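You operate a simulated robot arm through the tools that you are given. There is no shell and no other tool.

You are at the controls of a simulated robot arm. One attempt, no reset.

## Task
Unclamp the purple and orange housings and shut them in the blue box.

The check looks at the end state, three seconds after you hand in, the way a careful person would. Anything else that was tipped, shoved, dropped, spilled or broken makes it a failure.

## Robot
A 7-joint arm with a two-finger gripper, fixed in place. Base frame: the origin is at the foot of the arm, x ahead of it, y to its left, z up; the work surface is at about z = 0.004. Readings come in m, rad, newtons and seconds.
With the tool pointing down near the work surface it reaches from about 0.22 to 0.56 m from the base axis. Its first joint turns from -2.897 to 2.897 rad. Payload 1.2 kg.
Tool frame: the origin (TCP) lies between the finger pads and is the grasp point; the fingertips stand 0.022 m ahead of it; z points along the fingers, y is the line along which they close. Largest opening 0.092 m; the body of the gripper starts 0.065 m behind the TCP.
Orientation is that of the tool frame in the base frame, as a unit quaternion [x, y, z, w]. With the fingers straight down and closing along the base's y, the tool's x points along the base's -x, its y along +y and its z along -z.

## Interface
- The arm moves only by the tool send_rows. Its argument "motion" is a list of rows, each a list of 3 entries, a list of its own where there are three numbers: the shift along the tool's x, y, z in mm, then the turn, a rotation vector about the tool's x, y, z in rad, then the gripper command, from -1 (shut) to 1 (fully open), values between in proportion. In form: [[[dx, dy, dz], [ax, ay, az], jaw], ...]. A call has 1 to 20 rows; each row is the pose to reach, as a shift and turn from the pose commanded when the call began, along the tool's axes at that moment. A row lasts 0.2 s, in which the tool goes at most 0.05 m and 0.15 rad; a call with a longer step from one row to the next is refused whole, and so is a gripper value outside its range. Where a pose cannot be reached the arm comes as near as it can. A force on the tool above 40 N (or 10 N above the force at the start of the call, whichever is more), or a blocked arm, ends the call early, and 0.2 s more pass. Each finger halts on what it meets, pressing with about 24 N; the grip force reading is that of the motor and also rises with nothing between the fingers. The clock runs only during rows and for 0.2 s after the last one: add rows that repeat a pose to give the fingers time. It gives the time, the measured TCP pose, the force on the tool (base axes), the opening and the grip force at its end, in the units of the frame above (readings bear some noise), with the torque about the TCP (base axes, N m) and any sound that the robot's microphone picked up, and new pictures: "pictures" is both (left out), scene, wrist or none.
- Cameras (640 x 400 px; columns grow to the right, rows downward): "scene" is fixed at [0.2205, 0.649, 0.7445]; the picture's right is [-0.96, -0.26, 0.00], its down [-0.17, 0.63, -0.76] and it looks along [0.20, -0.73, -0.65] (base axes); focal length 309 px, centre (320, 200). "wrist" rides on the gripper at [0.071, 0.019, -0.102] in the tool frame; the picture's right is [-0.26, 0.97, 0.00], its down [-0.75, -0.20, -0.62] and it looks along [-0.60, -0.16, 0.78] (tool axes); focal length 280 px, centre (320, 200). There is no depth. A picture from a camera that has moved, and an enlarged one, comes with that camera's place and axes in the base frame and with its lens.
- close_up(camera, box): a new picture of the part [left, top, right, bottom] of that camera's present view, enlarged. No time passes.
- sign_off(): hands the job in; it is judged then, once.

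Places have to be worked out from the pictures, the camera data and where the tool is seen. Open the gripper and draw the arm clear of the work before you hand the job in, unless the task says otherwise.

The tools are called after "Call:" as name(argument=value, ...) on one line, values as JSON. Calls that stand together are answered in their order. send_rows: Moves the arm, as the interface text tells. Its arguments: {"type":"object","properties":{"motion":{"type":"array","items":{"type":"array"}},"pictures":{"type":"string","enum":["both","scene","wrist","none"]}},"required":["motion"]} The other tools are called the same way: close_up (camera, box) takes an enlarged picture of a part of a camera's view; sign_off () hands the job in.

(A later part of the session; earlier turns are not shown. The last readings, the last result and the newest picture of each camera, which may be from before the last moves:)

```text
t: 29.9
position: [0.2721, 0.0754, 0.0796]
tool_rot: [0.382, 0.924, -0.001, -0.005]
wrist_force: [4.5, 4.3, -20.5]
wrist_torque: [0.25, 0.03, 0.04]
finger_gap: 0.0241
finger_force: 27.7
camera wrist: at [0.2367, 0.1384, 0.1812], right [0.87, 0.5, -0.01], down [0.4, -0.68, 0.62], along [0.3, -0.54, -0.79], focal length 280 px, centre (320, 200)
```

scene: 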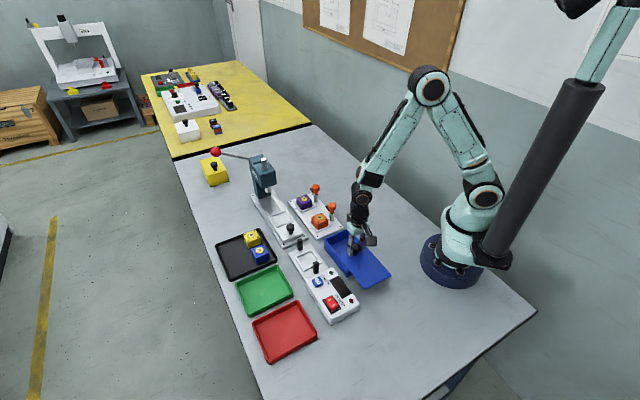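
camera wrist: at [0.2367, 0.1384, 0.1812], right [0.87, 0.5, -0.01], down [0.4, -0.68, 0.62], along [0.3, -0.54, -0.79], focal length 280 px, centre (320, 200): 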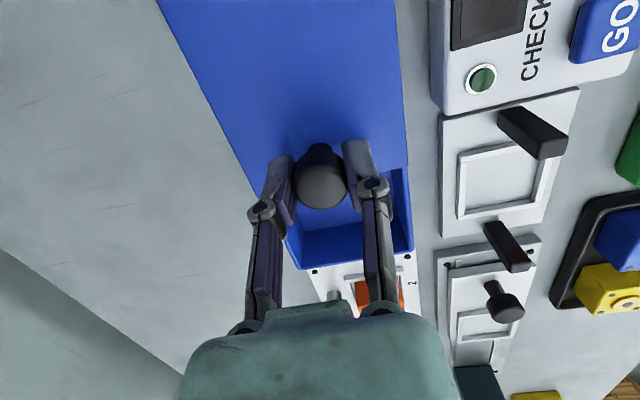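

The lid is open about 77 mm with a small downward force. I enlarge to judge how much opening there is and whether the lid stays level.

Call:
close_up(camera="scene", box=[310, 210, 400, 295])

Call:
close_up(camera="wrist", box=[220, 120, 440, 290])

```text
4.71 times, centred on (355, 252) of scene
camera zoom: at [0.2205, 0.649, 0.7445], right [-0.96, -0.26, 0.0], down [-0.17, 0.63, -0.76], along [0.2, -0.73, -0.65], focal length 1453 px, centre (155, -47)
```

zoom: 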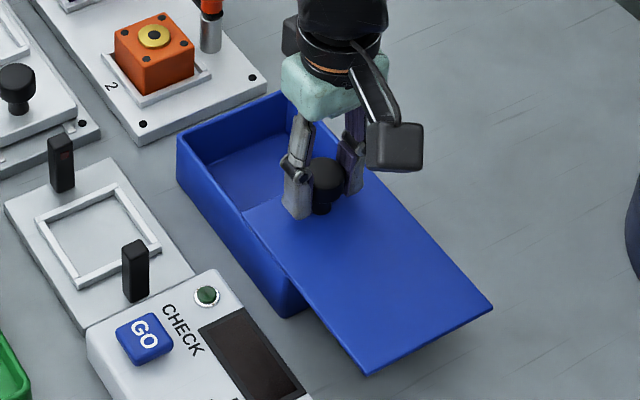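

```text
2.35 times, centred on (330, 205) of wrist
camera zoom: at [0.2367, 0.1384, 0.1812], right [0.87, 0.5, -0.01], down [0.4, -0.68, 0.62], along [0.3, -0.54, -0.79], focal length 660 px, centre (296, 188)
```

zoom: 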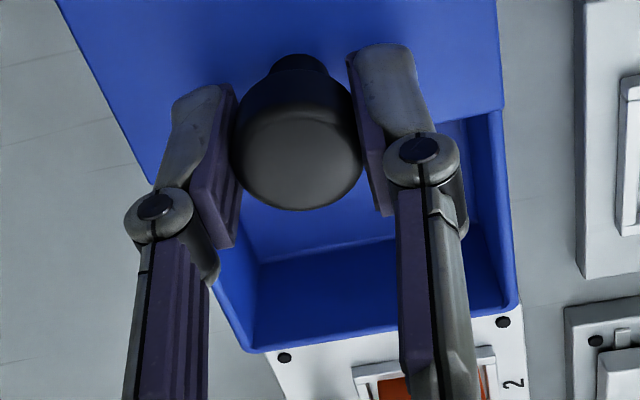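

The lid stays level in its slide. I open it about 22 mm further for comfortable access.

Call:
send_rows(motion=[[[5, 0, 0], [0, 0, 0], -1], [[10, 0, 0], [0, 0, 0], -1], [[15, 0, 0], [0, 0, 0], -1], [[20, 0, 0], [0, 0, 0], -1], [[22, 0, 0], [0, 0, 0], -1]], pictures="scene")

```text
t: 31.1
position: [0.2564, 0.089, 0.0803]
tool_rot: [0.381, 0.925, -0.001, -0.004]
wrist_force: [-2.8, -3.6, 15.0]
wrist_torque: [0.35, 0.39, 0.02]
finger_gap: 0.024
finger_force: 27.3
```

scene: 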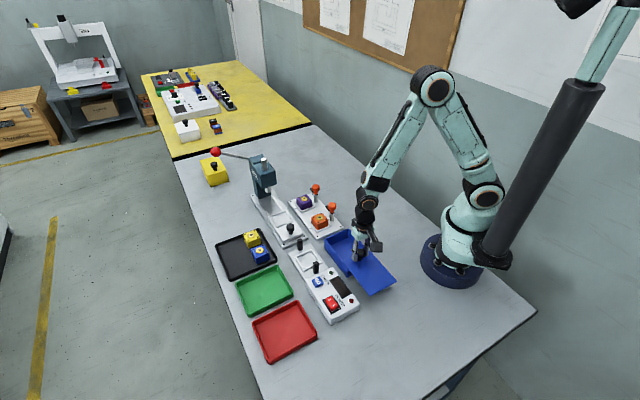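

The lid is open about 98 mm. I release the lid knob, rise, and go above the orange housing (estimated at (0.410, -0.049)), turning to +45° so the fingers close along the plate.

Call:
send_rows(motion=[[[0, 0, 0], [0, 0, 0], -0.3], [[0, 0, 0], [0, 0, 0], 0.1], [[0, 0, 0], [0, 0, 0], 0.1], [[0, 0, -35], [0, 0, 0], 0.1], [[0, 0, -80], [0, 0, 0], 0.1], [[-19, 1, -80], [0, 0, -0.143], 0.3], [[-38, 2, -80], [0, 0, -0.286], 0.6], [[-57, 3, -80], [0, 0, -0.429], 0.6], [[-76, 4, -80], [0, 0, -0.571], 0.6], [[-95, 5, -80], [0, 0, -0.714], 0.6], [[-114, 6, -80], [0, 0, -0.857], 0.6], [[-133, 7, -80], [0, 0, -1.0], 0.6], [[-152, 8, -80], [0, 0, -1.143], 0.6], [[-171, 9, -80], [0, 0, -1.286], 0.6], [[-190, 10, -70], [0, 0, -1.429], 0.6], [[-206, 11, -50], [0, 0, -1.57], 0.6], [[-206, 11, -42], [0, 0, -1.57], 0.6], [[-206, 11, -42], [0, 0, -1.57], 0.6]])

```text
t: 34.9
position: [0.4115, -0.048, 0.12]
tool_rot: [-0.384, 0.923, 0.003, -0.004]
wrist_force: [-0.7, 0.9, -0.2]
wrist_torque: [-0.01, 0.02, 0.0]
finger_gap: 0.0735
finger_force: 0.1
camera wrist: at [0.3478, -0.0845, 0.2216], right [-0.5, 0.87, 0.01], down [0.68, 0.39, 0.62], along [0.53, 0.31, -0.79], focal length 280 px, centre (320, 200)
```

scene: 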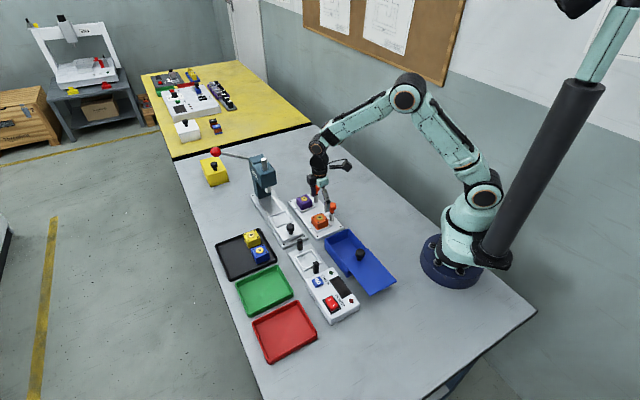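
wrist: 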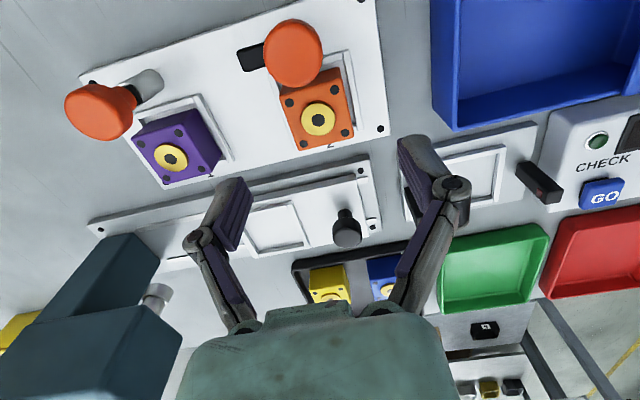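

The lid stays open. I enlarge the orange housing to refine the alignment before descending.

Call:
close_up(camera="wrist", box=[260, 50, 400, 170])

Call:
close_up(camera="scene", box=[290, 180, 400, 300])

```text
3.33 times, centred on (330, 110) of wrist
camera zoom: at [0.3478, -0.0845, 0.2216], right [-0.5, 0.87, 0.01], down [0.68, 0.39, 0.62], along [0.53, 0.31, -0.79], focal length 935 px, centre (287, 500)
```

zoom: 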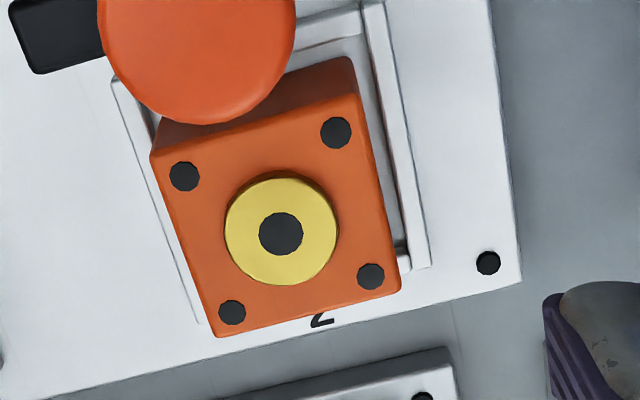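

```text
3.33 times, centred on (345, 240) of scene
camera zoom: at [0.2205, 0.649, 0.7445], right [-0.96, -0.26, 0.0], down [-0.17, 0.63, -0.76], along [0.2, -0.73, -0.65], focal length 1030 px, centre (237, 67)
```

zoom: 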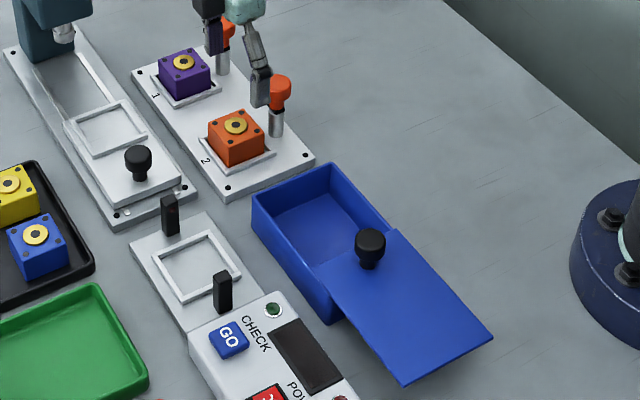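

The orange housing is 36 mm wide and within about 1.5 mm of centred. I shift, descend to z ≈ 0.045 (fingertips above the nest rim), and close.

Call:
send_rows(motion=[[[1.2, -1.5, 20], [0, 0, 0], 0.6], [[1.2, -1.5, 45], [0, 0, 0], 0.6], [[1.2, -1.5, 65], [0, 0, 0], 0.6], [[1.2, -1.5, 75], [0, 0, 0], 0.6], [[1.2, -1.5, 75], [0, 0, 0], 0.2], [[1.2, -1.5, 75], [0, 0, 0], -0.1], [[1.2, -1.5, 75], [0, 0, 0], -0.4], [[1.2, -1.5, 75], [0, 0, 0], -0.6], [[1.2, -1.5, 75], [0, 0, 0], -0.6]])

```text
t: 36.9
position: [0.4113, -0.0491, 0.0468]
tool_rot: [-0.382, 0.924, 0.003, -0.003]
wrist_force: [-0.3, -0.3, -0.9]
wrist_torque: [0.01, -0.05, 0.01]
finger_gap: 0.0417
finger_force: 23.8
camera wrist: at [0.3474, -0.0851, 0.1477], right [-0.5, 0.87, 0.01], down [0.68, 0.39, 0.62], along [0.53, 0.31, -0.79], focal length 280 px, centre (320, 200)
```

scene: 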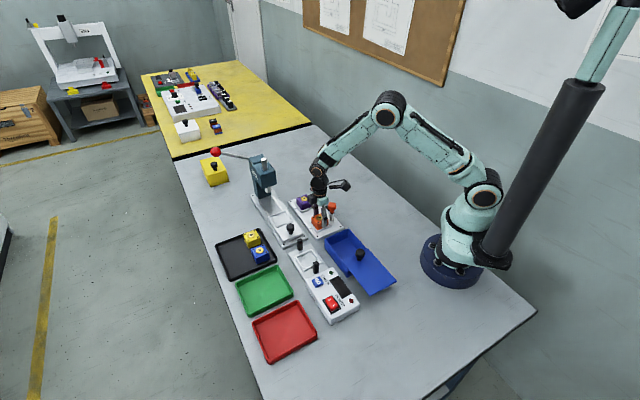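
wrist: 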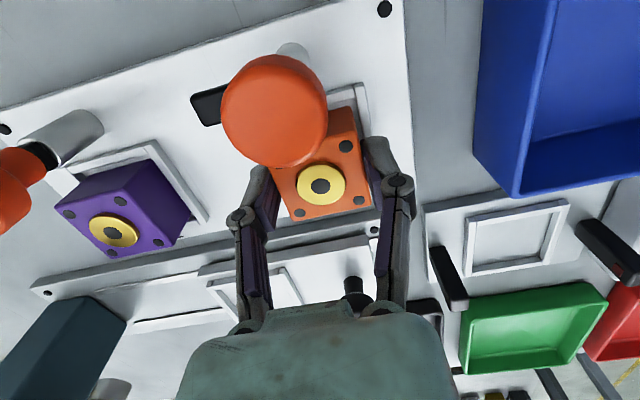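

The grip holds at a gap of 0.042 with no side load. I lift it 25 mm gently to confirm it comes free, and look at the box interior at the same time.

Call:
send_rows(motion=[[[0, 0, 0], [0, 0, 0], -1], [[0, 0, -5], [0, 0, 0], -1], [[0, 0, -15], [0, 0, 0], -1], [[0, 0, -25], [0, 0, 0], -1], [[0, 0, -25], [0, 0, 0], -1]])

Call:
close_up(camera="scene", box=[320, 220, 365, 265])

Call:
close_up(camera="wrist", box=[180, 30, 440, 230])

```text
t: 38.0
position: [0.4102, -0.049, 0.0708]
tool_rot: [-0.383, 0.924, 0.004, -0.004]
wrist_force: [0.3, 0.5, -1.1]
wrist_torque: [0.0, 0.01, -0.01]
finger_gap: 0.0416
finger_force: 23.7
camera wrist: at [0.348, -0.0863, 0.1721], right [-0.5, 0.87, 0.01], down [0.68, 0.39, 0.62], along [0.53, 0.31, -0.79], focal length 280 px, centre (320, 200)
```

scene: 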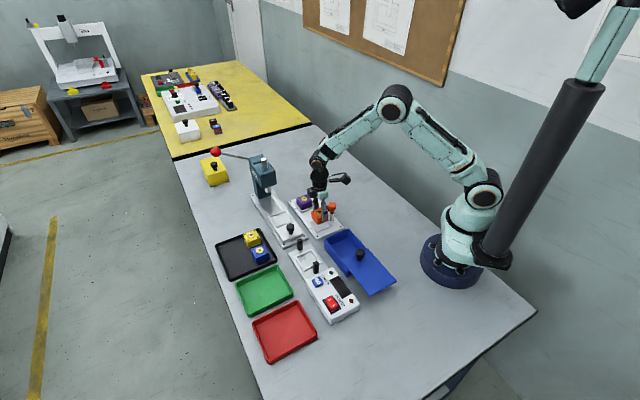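
wrist: 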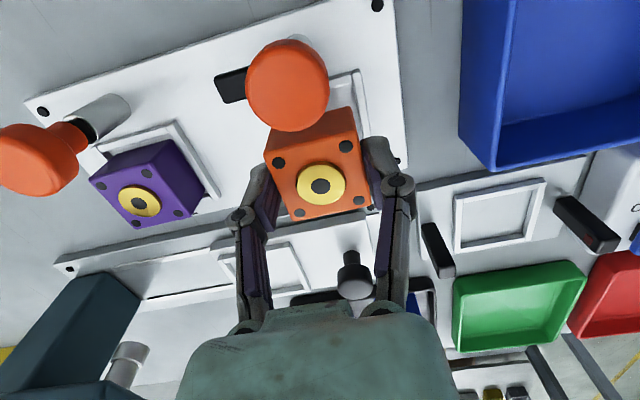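

```text
8.89 times, centred on (342, 242) of scene
camera zoom: at [0.2205, 0.649, 0.7445], right [-0.96, -0.26, 0.0], down [-0.17, 0.63, -0.76], along [0.2, -0.73, -0.65], focal length 2745 px, centre (120, -178)
```

zoom: 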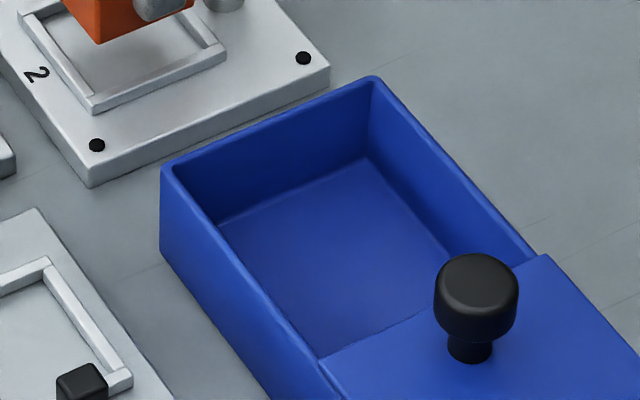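

```text
2.00 times, centred on (310, 130) of wrist
camera zoom: at [0.348, -0.0863, 0.1721], right [-0.5, 0.87, 0.01], down [0.68, 0.39, 0.62], along [0.53, 0.31, -0.79], focal length 561 px, centre (340, 340)
```

zoom: 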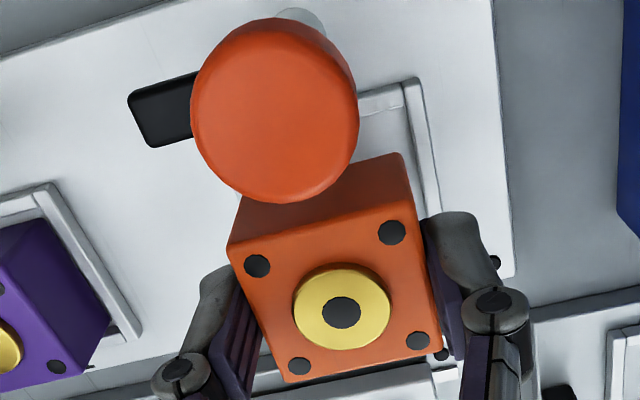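

The orange housing is lifted cleanly. I raise it, turn 90° back to -45°, and carry it above the front part of the open box (target about (0.324, 0.023)).

Call:
send_rows(motion=[[[0, 0, -35], [0, 0, 0], -1], [[0, 0, -75], [0, 0, 0], -1], [[1, 10, -75], [0, 0, 0.143], -1], [[2, 20, -75], [0, 0, 0.286], -1], [[3, 30, -75], [0, 0, 0.429], -1], [[4, 41, -75], [0, 0, 0.571], -1], [[5, 52, -75], [0, 0, 0.714], -1], [[6, 63, -75], [0, 0, 0.857], -1], [[7, 74, -75], [0, 0, 1.0], -1], [[8, 85, -75], [0, 0, 1.143], -1], [[9, 96, -75], [0, 0, 1.286], -1], [[10, 106, -70], [0, 0, 1.429], -1], [[10.5, 112, -60], [0, 0, 1.57], -1], [[10.5, 112, -60], [0, 0, 1.57], -1]])

```text
t: 41.0
position: [0.3255, 0.0202, 0.1288]
tool_rot: [0.383, 0.924, -0.001, -0.004]
wrist_force: [-0.3, -1.0, -2.2]
wrist_torque: [0.0, -0.01, 0.02]
finger_gap: 0.0415
finger_force: 23.6
camera wrist: at [0.2895, 0.0854, 0.2316], right [0.87, 0.5, -0.01], down [0.39, -0.68, 0.62], along [0.3, -0.54, -0.78], focal length 280 px, centre (320, 200)
```

scene: 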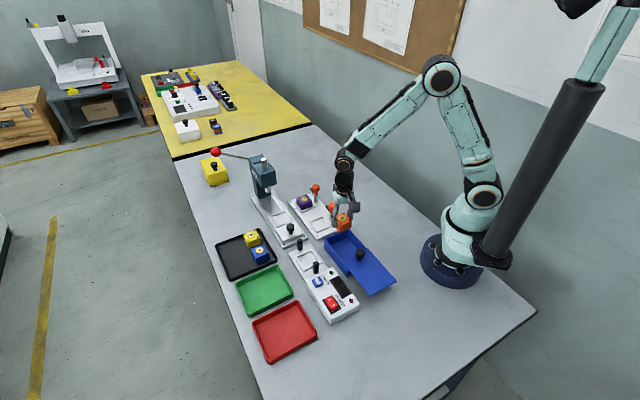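
wrist: 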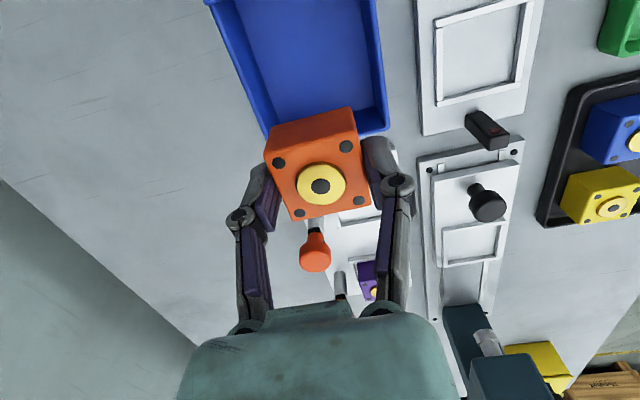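

The housing hangs above the box. I zoom in on the wrist view to measure the box walls relative to the gripper.

Call:
close_up(camera="wrist", box=[200, 0, 420, 160])

Call:
close_up(camera="scene", box=[315, 195, 385, 265])

```text
2.50 times, centred on (310, 80) of wrist
camera zoom: at [0.2895, 0.0854, 0.2316], right [0.87, 0.5, -0.01], down [0.39, -0.68, 0.62], along [0.3, -0.54, -0.78], focal length 701 px, centre (345, 500)
```

zoom: 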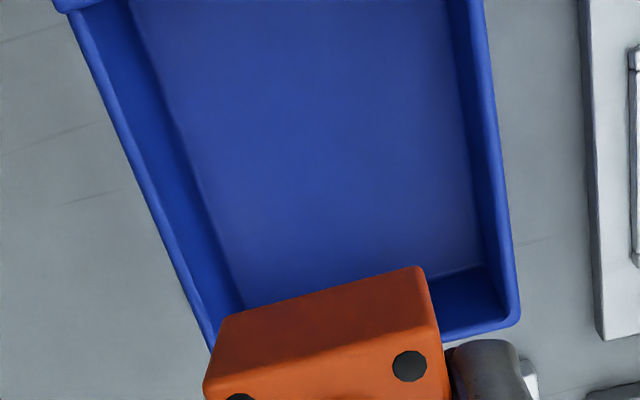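

```text
5.71 times, centred on (350, 230) of scene
camera zoom: at [0.2205, 0.649, 0.7445], right [-0.96, -0.26, 0.0], down [-0.17, 0.63, -0.76], along [0.2, -0.73, -0.65], focal length 1765 px, centre (149, 29)
```

zoom: 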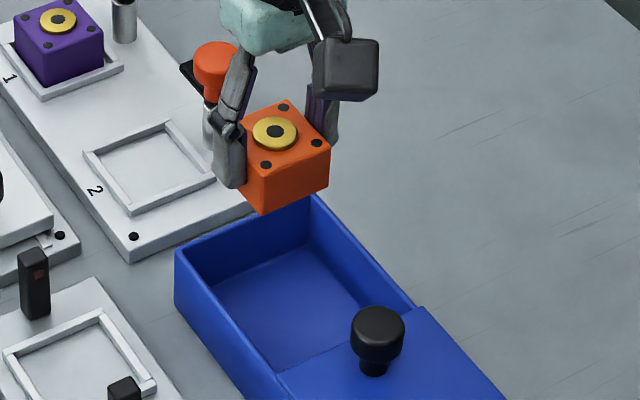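

By the wrist geometry the box centre is +1.5 mm in tool y and I need +4 mm in x to clear the front wall. I shift, then descend into the box to about z = 0.055.

Call:
send_rows(motion=[[[4, 1.5, 0], [0, 0, 0], -1], [[4, 1.5, 20], [0, 0, 0], -1], [[4, 1.5, 40], [0, 0, 0], -1], [[4, 1.5, 55], [0, 0, 0], -1], [[4, 1.5, 68], [0, 0, 0], -1], [[4, 1.5, 75], [0, 0, 0], -1]])

```text
t: 42.5
position: [0.3216, 0.025, 0.0553]
tool_rot: [0.382, 0.924, -0.001, -0.006]
wrist_force: [-0.5, -0.7, -1.6]
wrist_torque: [0.0, 0.03, 0.0]
finger_gap: 0.0414
finger_force: 24.2
camera wrist: at [0.286, 0.0891, 0.1577], right [0.87, 0.5, -0.01], down [0.4, -0.68, 0.62], along [0.3, -0.54, -0.78], focal length 280 px, centre (320, 200)
```

scene: 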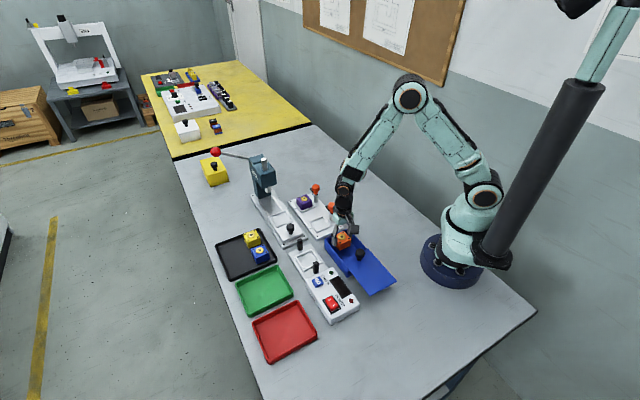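
wrist: 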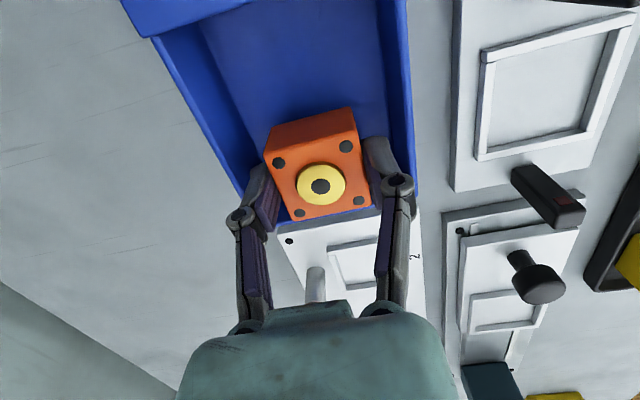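

No contact so far, and the housing is between the walls. I lower it slowly until the floor is felt.

Call:
send_rows(motion=[[[0, 0, 2], [0, 0, 0], -1], [[0, 0, 4], [0, 0, 0], -1], [[0, 0, 6], [0, 0, 0], -1], [[0, 0, 8], [0, 0, 0], -1]], pictures="none")

```text
t: 43.5
position: [0.3215, 0.0255, 0.0486]
tool_rot: [0.382, 0.924, -0.002, -0.005]
wrist_force: [0.4, 0.2, -2.4]
wrist_torque: [-0.01, 0.04, 0.01]
finger_gap: 0.0413
finger_force: 24.1
```

Call:
send_rows(motion=[[[0, 0, 1], [0, 0, 0], -1], [[0, 0, 2], [0, 0, 0], -1], [[0, 0, 3], [0, 0, 0], -1]], pictures="none")

```text
t: 44.2
position: [0.3216, 0.0254, 0.0458]
tool_rot: [0.382, 0.924, -0.001, -0.005]
wrist_force: [0.2, 0.6, -1.8]
wrist_torque: [-0.04, 0.01, -0.01]
finger_gap: 0.0415
finger_force: 24.2
```

Still hanging free (force about -2 N, its weight). I keep lowering in 1 mm steps.

Call:
send_rows(motion=[[[0, 0, 1], [0, 0, 0], -1], [[0, 0, 2], [0, 0, 0], -1], [[0, 0, 3], [0, 0, 0], -1]], pictures="none")

```text
t: 45.0
position: [0.3227, 0.0255, 0.0413]
tool_rot: [0.382, 0.924, 0.0, -0.005]
wrist_force: [-0.1, 0.1, -2.3]
wrist_torque: [0.02, 0.01, -0.01]
finger_gap: 0.0417
finger_force: 24.0
```

Call:
send_rows(motion=[[[0, 0, 1], [0, 0, 0], -1], [[0, 0, 2], [0, 0, 0], -1], [[0, 0, 3], [0, 0, 0], -1]], pictures="scene")

Call:
close_up(camera="scene", box=[315, 210, 385, 280])

```text
t: 45.9
position: [0.3213, 0.0257, 0.0388]
tool_rot: [0.382, 0.924, -0.001, -0.005]
wrist_force: [-0.5, -0.3, -1.4]
wrist_torque: [-0.01, 0.0, 0.02]
finger_gap: 0.0413
finger_force: 23.7
```

scene: 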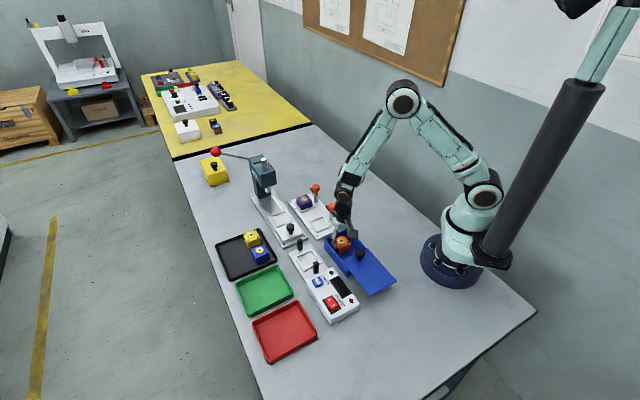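

```text
5.71 times, centred on (350, 245) of scene
camera zoom: at [0.2205, 0.649, 0.7445], right [-0.96, -0.26, 0.0], down [-0.17, 0.63, -0.76], along [0.2, -0.73, -0.65], focal length 1765 px, centre (149, -57)
```

zoom: 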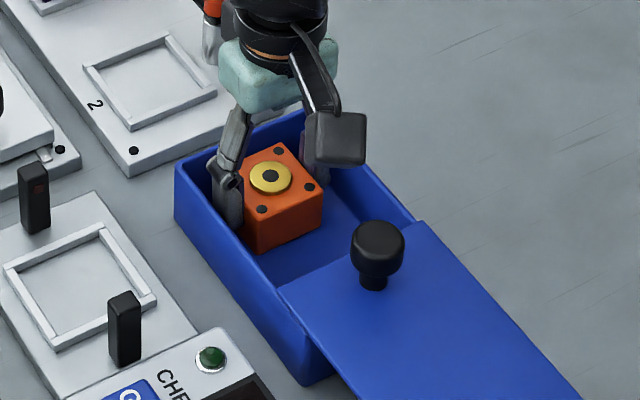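

Close to the floor now; continuing in 1 mm steps.

Call:
send_rows(motion=[[[0, 0, 1], [0, 0, 0], -1], [[0, 0, 2], [0, 0, 0], -1]], pictures="none")

Call:
send_rows(motion=[[[0, 0, 1], [0, 0, 0], -1], [[0, 0, 1.5], [0, 0, 0], -1]], pictures="none")

```text
t: 46.5
position: [0.3218, 0.026, 0.0397]
tool_rot: [0.381, 0.924, -0.001, -0.005]
wrist_force: [-3.6, 0.8, 16.8]
wrist_torque: [-0.21, -0.12, 0.0]
finger_gap: 0.0416
finger_force: 24.1
```

```text
t: 47.0
position: [0.3221, 0.0254, 0.0354]
tool_rot: [0.381, 0.924, 0.0, -0.004]
wrist_force: [-0.8, 1.6, 17.7]
wrist_torque: [-0.03, -0.01, 0.01]
finger_gap: 0.0419
finger_force: 24.2
```

The floor is felt (about +17 N). I ease off, open slightly within the box width, and rise straight out.

Call:
send_rows(motion=[[[0, 0, -1], [0, 0, 0], -1], [[0, 0, -1], [0, 0, 0], -0.05], [[0, 0, -1], [0, 0, 0], 0.13], [[0, 0, -1], [0, 0, 0], 0.13], [[0, 0, -12], [0, 0, 0], 0.13], [[0, 0, -35], [0, 0, 0], 0.13], [[0, 0, -70], [0, 0, 0], 0.13], [[0, 0, -85], [0, 0, 0], 0.13]])

Call:
close_up(camera="wrist", box=[200, 0, 420, 160])

Call:
close_up(camera="scene", box=[315, 210, 385, 280])

```text
t: 48.9
position: [0.3228, 0.0253, 0.1204]
tool_rot: [0.382, 0.924, -0.001, -0.005]
wrist_force: [0.2, -0.5, -0.8]
wrist_torque: [-0.01, 0.01, 0.01]
finger_gap: 0.0519
finger_force: 0.0
camera wrist: at [0.2866, 0.0907, 0.2215], right [0.87, 0.5, -0.01], down [0.4, -0.68, 0.62], along [0.3, -0.54, -0.79], focal length 280 px, centre (320, 200)
```

scene: 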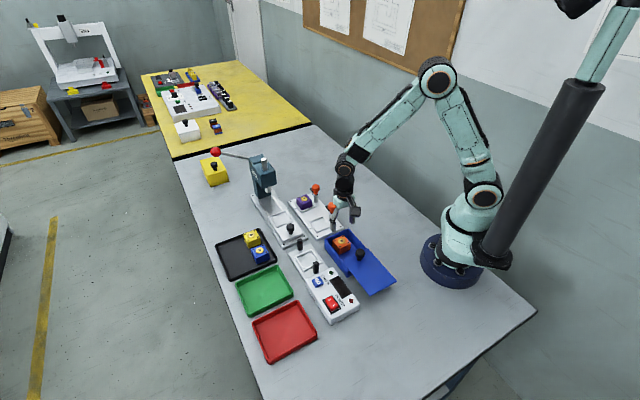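
wrist: 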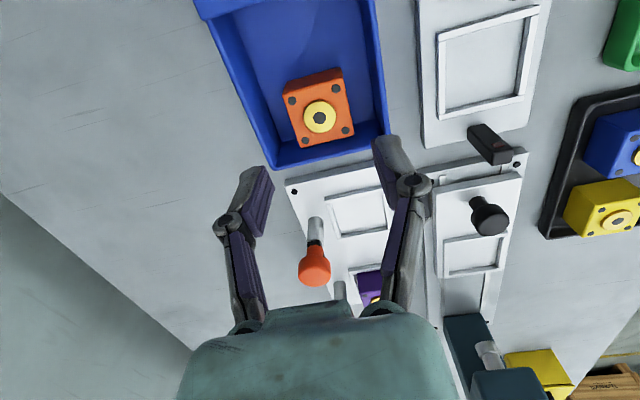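

```text
2.50 times, centred on (310, 80) of wrist
camera zoom: at [0.2866, 0.0907, 0.2215], right [0.87, 0.5, -0.01], down [0.4, -0.68, 0.62], along [0.3, -0.54, -0.79], focal length 701 px, centre (345, 500)
```

zoom: 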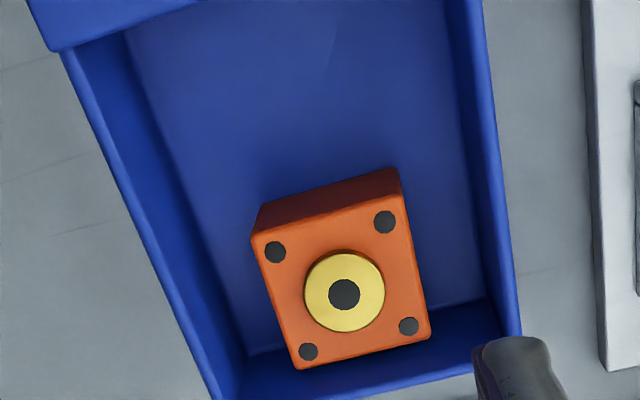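

```text
5.71 times, centred on (350, 245) of scene
camera zoom: at [0.2205, 0.649, 0.7445], right [-0.96, -0.26, 0.0], down [-0.17, 0.63, -0.76], along [0.2, -0.73, -0.65], focal length 1765 px, centre (149, -57)
```

zoom: 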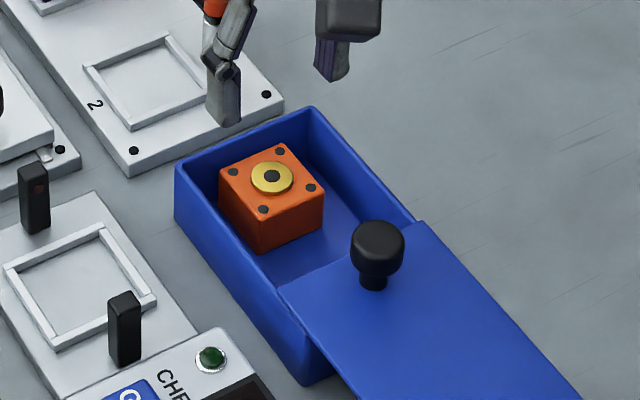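

The orange housing sits upright in the box with about 6 mm to the front wall. To leave room for the purple one, I go back to the lid knob (about 90 mm further along +x) and grip it to open the lid a little more.

Call:
send_rows(motion=[[[40, 0, 0], [0, 0, 0], 0.13], [[80, 0, 0], [0, 0, 0], 0.13], [[89.5, 0, 0], [0, 0, 0], 0.13], [[89.5, 0, 0], [0, 0, 0], 0.13]])

Call:
close_up(camera="wrist", box=[240, 70, 400, 230])

```text
t: 49.9
position: [0.2591, 0.0883, 0.1214]
tool_rot: [0.382, 0.924, -0.001, -0.005]
wrist_force: [-0.2, 0.5, 0.2]
wrist_torque: [-0.01, -0.01, 0.03]
finger_gap: 0.0519
finger_force: 0.1
camera wrist: at [0.2237, 0.1528, 0.2229], right [0.87, 0.5, -0.01], down [0.4, -0.68, 0.62], along [0.3, -0.54, -0.78], focal length 280 px, centre (320, 200)
```

scene: 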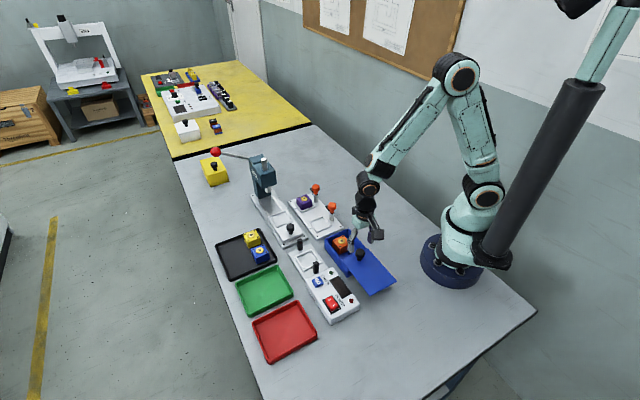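
wrist: 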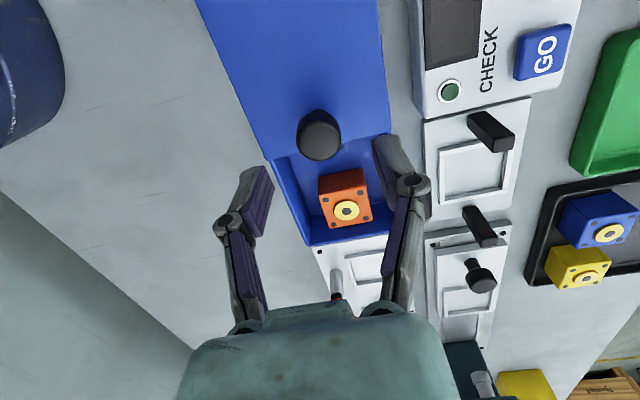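

```text
2.50 times, centred on (320, 150) of wrist
camera zoom: at [0.2237, 0.1528, 0.2229], right [0.87, 0.5, -0.01], down [0.4, -0.68, 0.62], along [0.3, -0.54, -0.78], focal length 701 px, centre (320, 325)
```

zoom: 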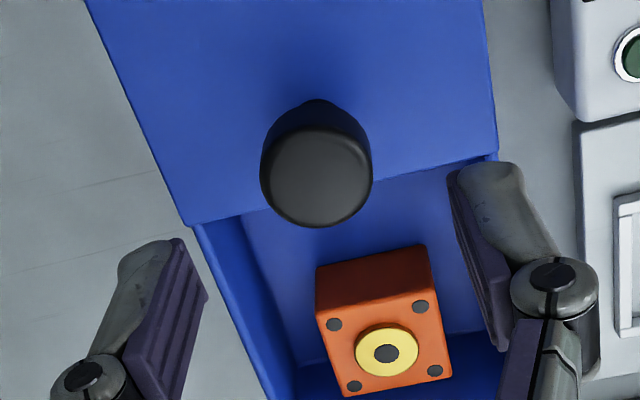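

The knob lies right under the gripper. I descend, close on it, and slide the lid 15 mm further in small steps.

Call:
send_rows(motion=[[[0, -0.7, 20], [0, 0, 0], 0.13], [[0, -0.7, 37], [0, 0, 0], 0.13], [[0, -0.7, 41.5], [0, 0, 0], 0.13], [[0, -0.7, 41.5], [0, 0, 0], -0.3], [[0, -0.7, 41.5], [0, 0, 0], -1], [[0, -0.7, 41.5], [0, 0, 0], -1], [[0, -0.7, 41.5], [0, 0, 0], -1]], pictures="none")

Call:
send_rows(motion=[[[3, 0, 0], [0, 0, 0], -1], [[6, 0, 0], [0, 0, 0], -1], [[9, 0, 0], [0, 0, 0], -1], [[12, 0, 0], [0, 0, 0], -1], [[12, 0, 0], [0, 0, 0], -1]])

```text
t: 51.5
position: [0.2587, 0.0884, 0.0797]
tool_rot: [0.382, 0.924, -0.001, -0.005]
wrist_force: [-3.1, -3.6, 1.5]
wrist_torque: [-0.11, -0.11, -0.05]
finger_gap: 0.0242
finger_force: 27.6
```

```text
t: 52.6
position: [0.2499, 0.0969, 0.0793]
tool_rot: [0.382, 0.924, -0.001, -0.004]
wrist_force: [-2.6, -1.1, 5.6]
wrist_torque: [0.09, 0.05, -0.04]
finger_gap: 0.0242
finger_force: 27.9
camera wrist: at [0.2143, 0.161, 0.1815], right [0.87, 0.5, -0.01], down [0.39, -0.68, 0.62], along [0.3, -0.54, -0.78], focal length 280 px, centre (320, 200)
```

scene: 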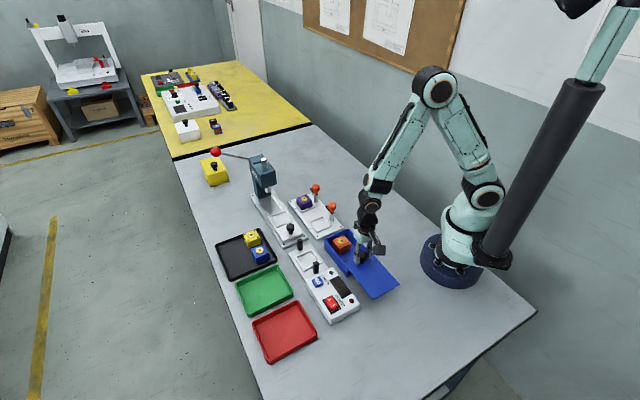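
wrist: 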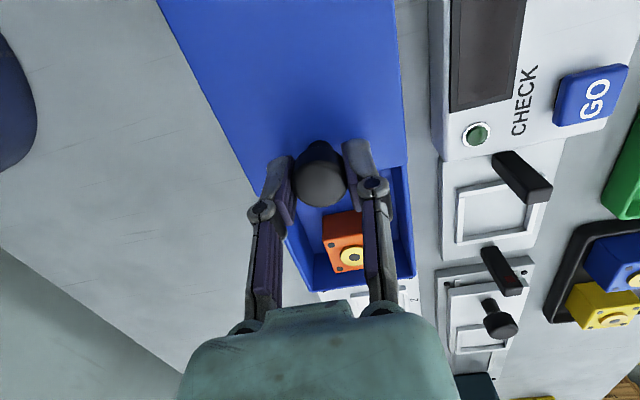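

The lid is now open about 110 mm, leaving room. I release the knob, rise, and move above the purple housing (estimated at (0.488, -0.126)), turning to +45°.

Call:
send_rows(motion=[[[0, 0, 0], [0, 0, 0], -0.3], [[0, 0, 0], [0, 0, 0], 0.1], [[0, 0, 0], [0, 0, 0], 0.1], [[0, 0, -38], [0, 0, 0], 0.1], [[0, 0, -82], [0, 0, 0], 0.1], [[-28, 1, -82], [0, 0, -0.143], 0.3], [[-58, 2, -82], [0, 0, -0.286], 0.6], [[-88, 3, -82], [0, 0, -0.429], 0.6], [[-118, 4, -82], [0, 0, -0.571], 0.6], [[-148, 5, -82], [0, 0, -0.714], 0.6], [[-178, 6, -82], [0, 0, -0.857], 0.6], [[-208, 7, -82], [0, 0, -1.0], 0.6], [[-238, 8, -82], [0, 0, -1.143], 0.6], [[-268, 9, -82], [0, 0, -1.286], 0.6], [[-298, 10, -72], [0, 0, -1.429], 0.6], [[-320, 10.8, -52], [0, 0, -1.57], 0.6], [[-326.7, 10.8, -42], [0, 0, -1.57], 0.6], [[-326.7, 10.8, -42], [0, 0, -1.57], 0.6]])

Call:
close_up(camera="wrist", box=[260, 50, 400, 170])

Call:
close_up(camera="scene", box=[230, 140, 410, 305])

```text
t: 56.5
position: [0.4901, -0.1279, 0.1184]
tool_rot: [-0.384, 0.923, 0.003, -0.004]
wrist_force: [-0.4, -0.3, 0.0]
wrist_torque: [0.0, -0.01, 0.0]
finger_gap: 0.0734
finger_force: 0.1
camera wrist: at [0.4277, -0.1633, 0.2194], right [-0.5, 0.87, 0.01], down [0.68, 0.39, 0.62], along [0.53, 0.31, -0.79], focal length 280 px, centre (320, 200)
```

scene: 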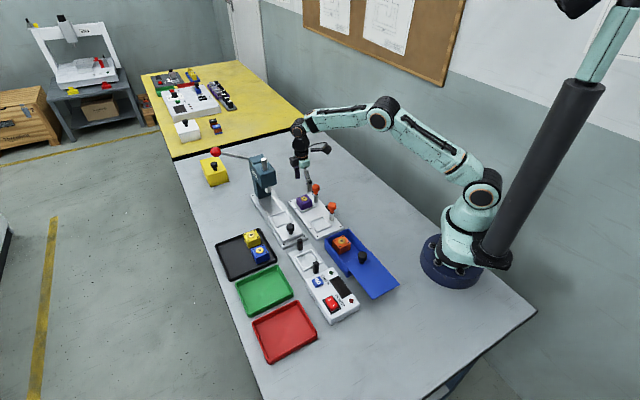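
wrist: 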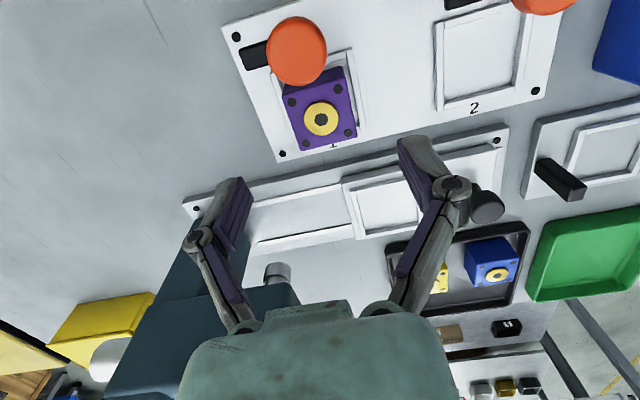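

```text
3.33 times, centred on (330, 110) of wrist
camera zoom: at [0.4277, -0.1633, 0.2194], right [-0.5, 0.87, 0.01], down [0.68, 0.39, 0.62], along [0.53, 0.31, -0.79], focal length 935 px, centre (287, 500)
```

zoom: 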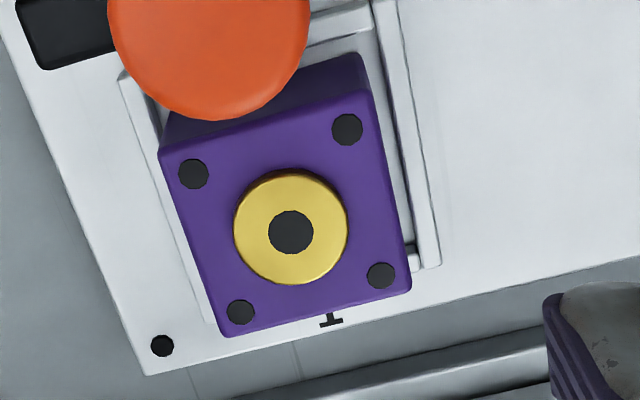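

```text
2.42 times, centred on (320, 222) of scene
camera zoom: at [0.2205, 0.649, 0.7445], right [-0.96, -0.26, 0.0], down [-0.17, 0.63, -0.76], along [0.2, -0.73, -0.65], focal length 749 px, centre (320, 146)
```

zoom: 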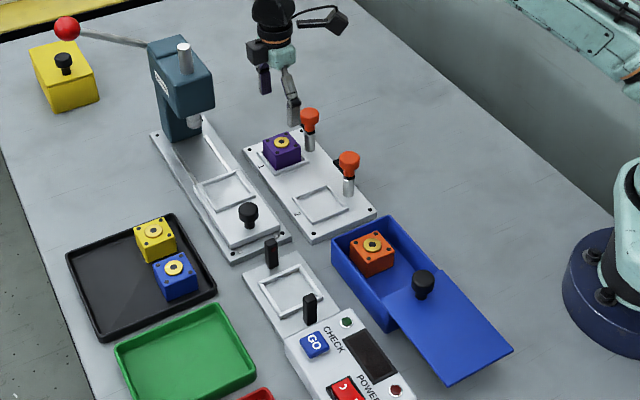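

The purple housing is well centred (about +0.4 mm y, +1.2 mm x). I descend the same 75 mm as for the orange one and close.

Call:
send_rows(motion=[[[1.2, 0.4, 20], [0, 0, 0], 0.6], [[1.2, 0.4, 45], [0, 0, 0], 0.6], [[1.2, 0.4, 65], [0, 0, 0], 0.6], [[1.2, 0.4, 75], [0, 0, 0], 0.6], [[1.2, 0.4, 75], [0, 0, 0], 0.2], [[1.2, 0.4, 75], [0, 0, 0], -0.1], [[1.2, 0.4, 75], [0, 0, 0], -0.4], [[1.2, 0.4, 75], [0, 0, 0], -1], [[1.2, 0.4, 75], [0, 0, 0], -1]])

```text
t: 58.5
position: [0.4869, -0.1281, 0.044]
tool_rot: [-0.383, 0.924, 0.003, -0.004]
wrist_force: [-0.2, 0.0, 0.2]
wrist_torque: [-0.04, -0.01, -0.01]
finger_gap: 0.0415
finger_force: 23.9
camera wrist: at [0.4245, -0.1639, 0.1453], right [-0.5, 0.87, 0.01], down [0.68, 0.39, 0.62], along [0.53, 0.31, -0.79], focal length 280 px, centre (320, 200)
```

scene: 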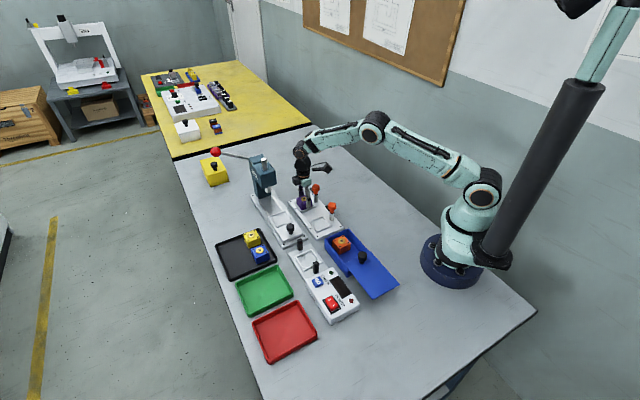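
wrist: 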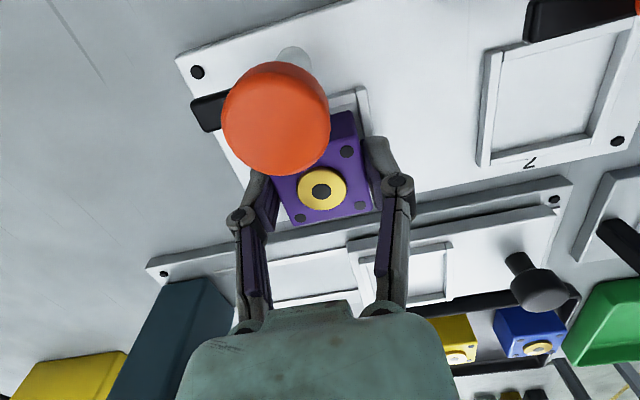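

The purple housing is gripped (gap 0.0415). I lift straight up, then carry it to above the free rear part of the box at about (0.287, 0.060), turning to -45°.

Call:
send_rows(motion=[[[0, 0, -5], [0, 0, 0], -1], [[0, 0, -25], [0, 0, 0], -1], [[0, 0, -65], [0, 0, 0], -1], [[0, 0, -110], [0, 0, 0], -1], [[1, 22, -110], [0, 0, 0.143], -1], [[2, 47, -110], [0, 0, 0.286], -1], [[3, 72, -110], [0, 0, 0.429], -1], [[4, 97, -110], [0, 0, 0.571], -1], [[5, 122, -110], [0, 0, 0.714], -1], [[6, 147, -110], [0, 0, 0.857], -1], [[7, 172, -110], [0, 0, 1.0], -1], [[8, 197, -110], [0, 0, 1.143], -1], [[8.5, 222, -110], [0, 0, 1.286], -1], [[9, 247, -105], [0, 0, 1.429], -1], [[9.2, 266, -95], [0, 0, 1.57], -1], [[9.2, 274, -88], [0, 0, 1.57], -1], [[9.2, 274, -88], [0, 0, 1.57], -1]])

Call:
close_up(camera="wrist", box=[200, 60, 440, 260])

Call:
close_up(camera="scene", box=[310, 190, 410, 300])

```text
t: 62.0
position: [0.2885, 0.061, 0.1329]
tool_rot: [0.381, 0.925, 0.0, -0.005]
wrist_force: [0.8, 0.1, -1.4]
wrist_torque: [0.01, -0.02, -0.03]
finger_gap: 0.0414
finger_force: 24.4
camera wrist: at [0.2525, 0.125, 0.2362], right [0.87, 0.5, -0.01], down [0.39, -0.68, 0.62], along [0.3, -0.54, -0.78], focal length 280 px, centre (320, 200)
```

scene: 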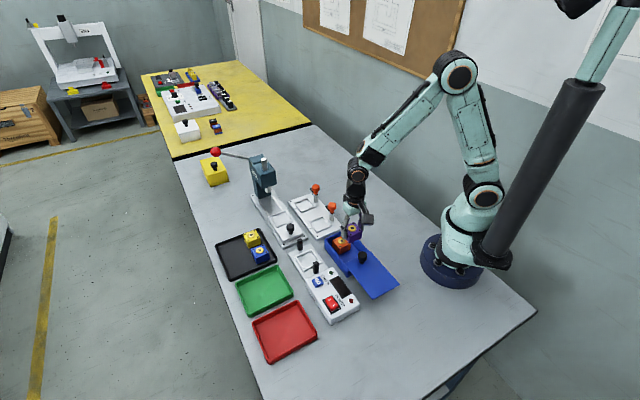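
wrist: 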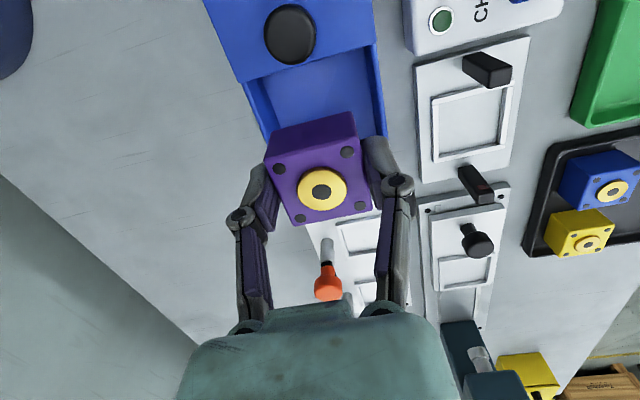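

```text
2.00 times, centred on (320, 160) of wrist
camera zoom: at [0.2525, 0.125, 0.2362], right [0.87, 0.5, -0.01], down [0.39, -0.68, 0.62], along [0.3, -0.54, -0.78], focal length 561 px, centre (320, 280)
```

zoom: 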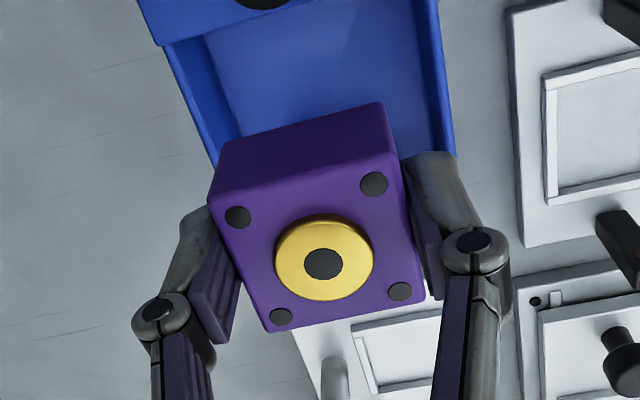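

```text
3.64 times, centred on (360, 245) of scene
camera zoom: at [0.2205, 0.649, 0.7445], right [-0.96, -0.26, 0.0], down [-0.17, 0.63, -0.76], along [0.2, -0.73, -0.65], focal length 1123 px, centre (174, 36)
```

zoom: 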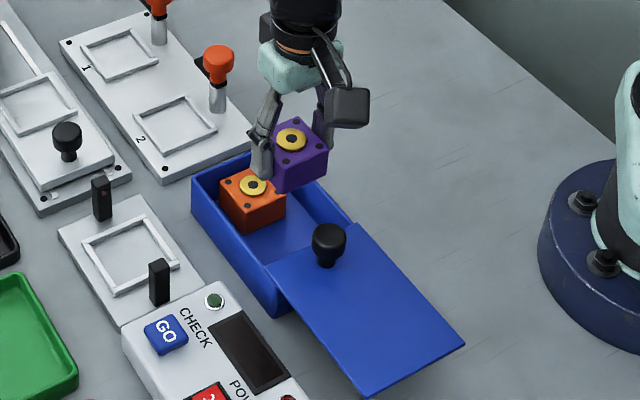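

The purple housing is over the gap: lid edge about 33 mm behind the gripper centre, orange about 47 mm ahead. I shift +2 mm x, -1.2 mm y and lower in stages.

Call:
send_rows(motion=[[[2, -1.2, 0], [0, 0, 0], -1], [[2, -1.2, 20], [0, 0, 0], -1], [[2, -1.2, 40], [0, 0, 0], -1], [[2, -1.2, 55], [0, 0, 0], -1], [[2, -1.2, 65], [0, 0, 0], -1], [[2, -1.2, 70], [0, 0, 0], -1]])

Call:
close_up(camera="scene", box=[310, 190, 410, 300])

```text
t: 63.5
position: [0.2846, 0.0603, 0.0659]
tool_rot: [0.382, 0.924, -0.001, -0.005]
wrist_force: [-0.3, 0.2, -1.6]
wrist_torque: [-0.02, 0.02, -0.03]
finger_gap: 0.0416
finger_force: 24.3
camera wrist: at [0.2499, 0.1251, 0.166], right [0.87, 0.5, -0.01], down [0.4, -0.68, 0.62], along [0.3, -0.54, -0.78], focal length 280 px, centre (320, 200)
```

scene: 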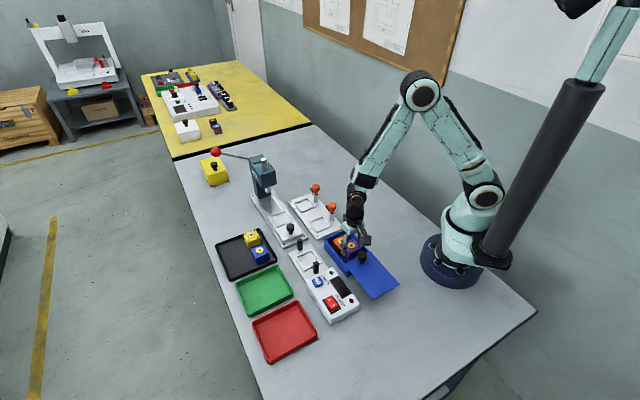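
wrist: 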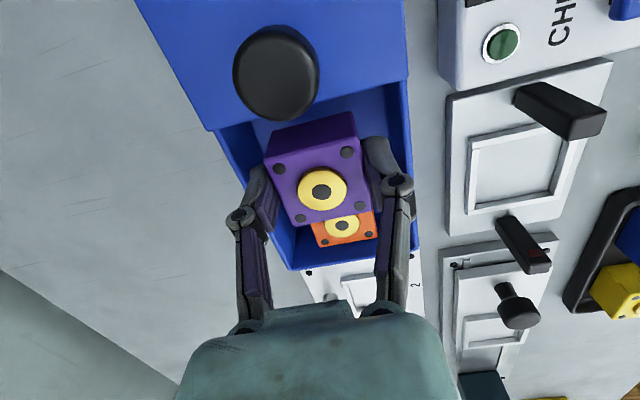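

```text
3.64 times, centred on (360, 245) of scene
camera zoom: at [0.2205, 0.649, 0.7445], right [-0.96, -0.26, 0.0], down [-0.17, 0.63, -0.76], along [0.2, -0.73, -0.65], focal length 1123 px, centre (174, 36)
```

zoom: 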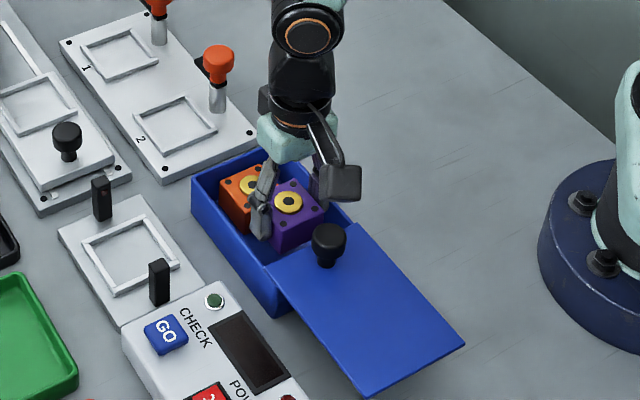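

It is going down cleanly between the orange housing and the lid edge. I continue down to about z = 0.042.

Call:
send_rows(motion=[[[0, 0, 5], [0, 0, 0], -1], [[0, 0, 10], [0, 0, 0], -1], [[0, 0, 15], [0, 0, 0], -1], [[0, 0, 19], [0, 0, 0], -1], [[0, 0, 22], [0, 0, 0], -1]], pictures="wrist")

```text
t: 64.7
position: [0.2846, 0.0605, 0.043]
tool_rot: [0.382, 0.924, 0.0, -0.004]
wrist_force: [0.8, 0.7, -0.9]
wrist_torque: [-0.02, -0.03, 0.0]
finger_gap: 0.0414
finger_force: 23.7
camera wrist: at [0.2489, 0.125, 0.144], right [0.87, 0.5, -0.01], down [0.4, -0.68, 0.62], along [0.3, -0.54, -0.78], focal length 280 px, centre (320, 200)
```

wrist: 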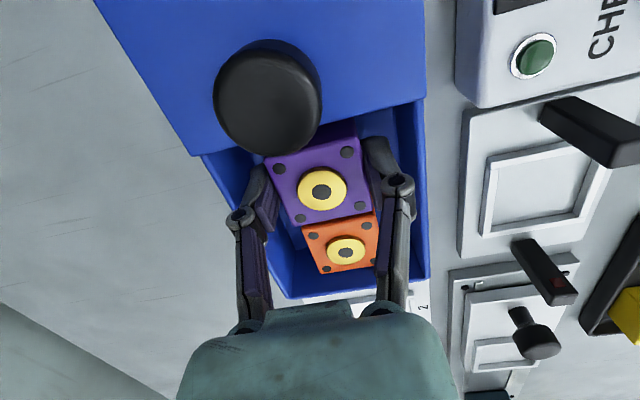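

Still free of contact. I step down in 1 mm increments until the floor is felt.

Call:
send_rows(motion=[[[0, 0, 1], [0, 0, 0], -1], [[0, 0, 2], [0, 0, 0], -1]], pictures="none")

Call:
send_rows(motion=[[[0, 0, 1], [0, 0, 0], -1], [[0, 0, 2], [0, 0, 0], -1]], pictures="none")

```text
t: 65.2
position: [0.2859, 0.0614, 0.0411]
tool_rot: [0.382, 0.924, 0.0, -0.005]
wrist_force: [0.3, 0.4, -1.1]
wrist_torque: [-0.01, 0.01, 0.01]
finger_gap: 0.0412
finger_force: 24.6
```

```text
t: 65.8
position: [0.2848, 0.0609, 0.0397]
tool_rot: [0.381, 0.924, 0.0, -0.005]
wrist_force: [0.3, 0.3, -0.9]
wrist_torque: [-0.01, -0.01, 0.01]
finger_gap: 0.0415
finger_force: 24.3
```

Call:
send_rows(motion=[[[0, 0, 1], [0, 0, 0], -1], [[0, 0, 1.5], [0, 0, 0], -1]], pictures="none")

Call:
send_rows(motion=[[[0, 0, 1], [0, 0, 0], -1], [[0, 0, 1], [0, 0, 0], -1]], pictures="none")

```text
t: 66.5
position: [0.2851, 0.0605, 0.0378]
tool_rot: [0.382, 0.924, 0.0, -0.005]
wrist_force: [-0.2, 0.2, -1.7]
wrist_torque: [0.03, 0.0, -0.01]
finger_gap: 0.0413
finger_force: 24.1
```

```text
t: 67.0
position: [0.2857, 0.0621, 0.0361]
tool_rot: [0.382, 0.924, -0.001, -0.005]
wrist_force: [0.2, 0.6, -0.4]
wrist_torque: [0.0, -0.01, -0.02]
finger_gap: 0.0418
finger_force: 23.7
```

Call:
send_rows(motion=[[[0, 0, 1], [0, 0, 0], -1], [[0, 0, 1.5], [0, 0, 0], -1]], pictures="none")

```text
t: 67.7
position: [0.2852, 0.0609, 0.0346]
tool_rot: [0.381, 0.924, 0.0, -0.005]
wrist_force: [-3.5, -0.9, 18.4]
wrist_torque: [-0.03, 0.07, 0.01]
finger_gap: 0.0417
finger_force: 24.0
```

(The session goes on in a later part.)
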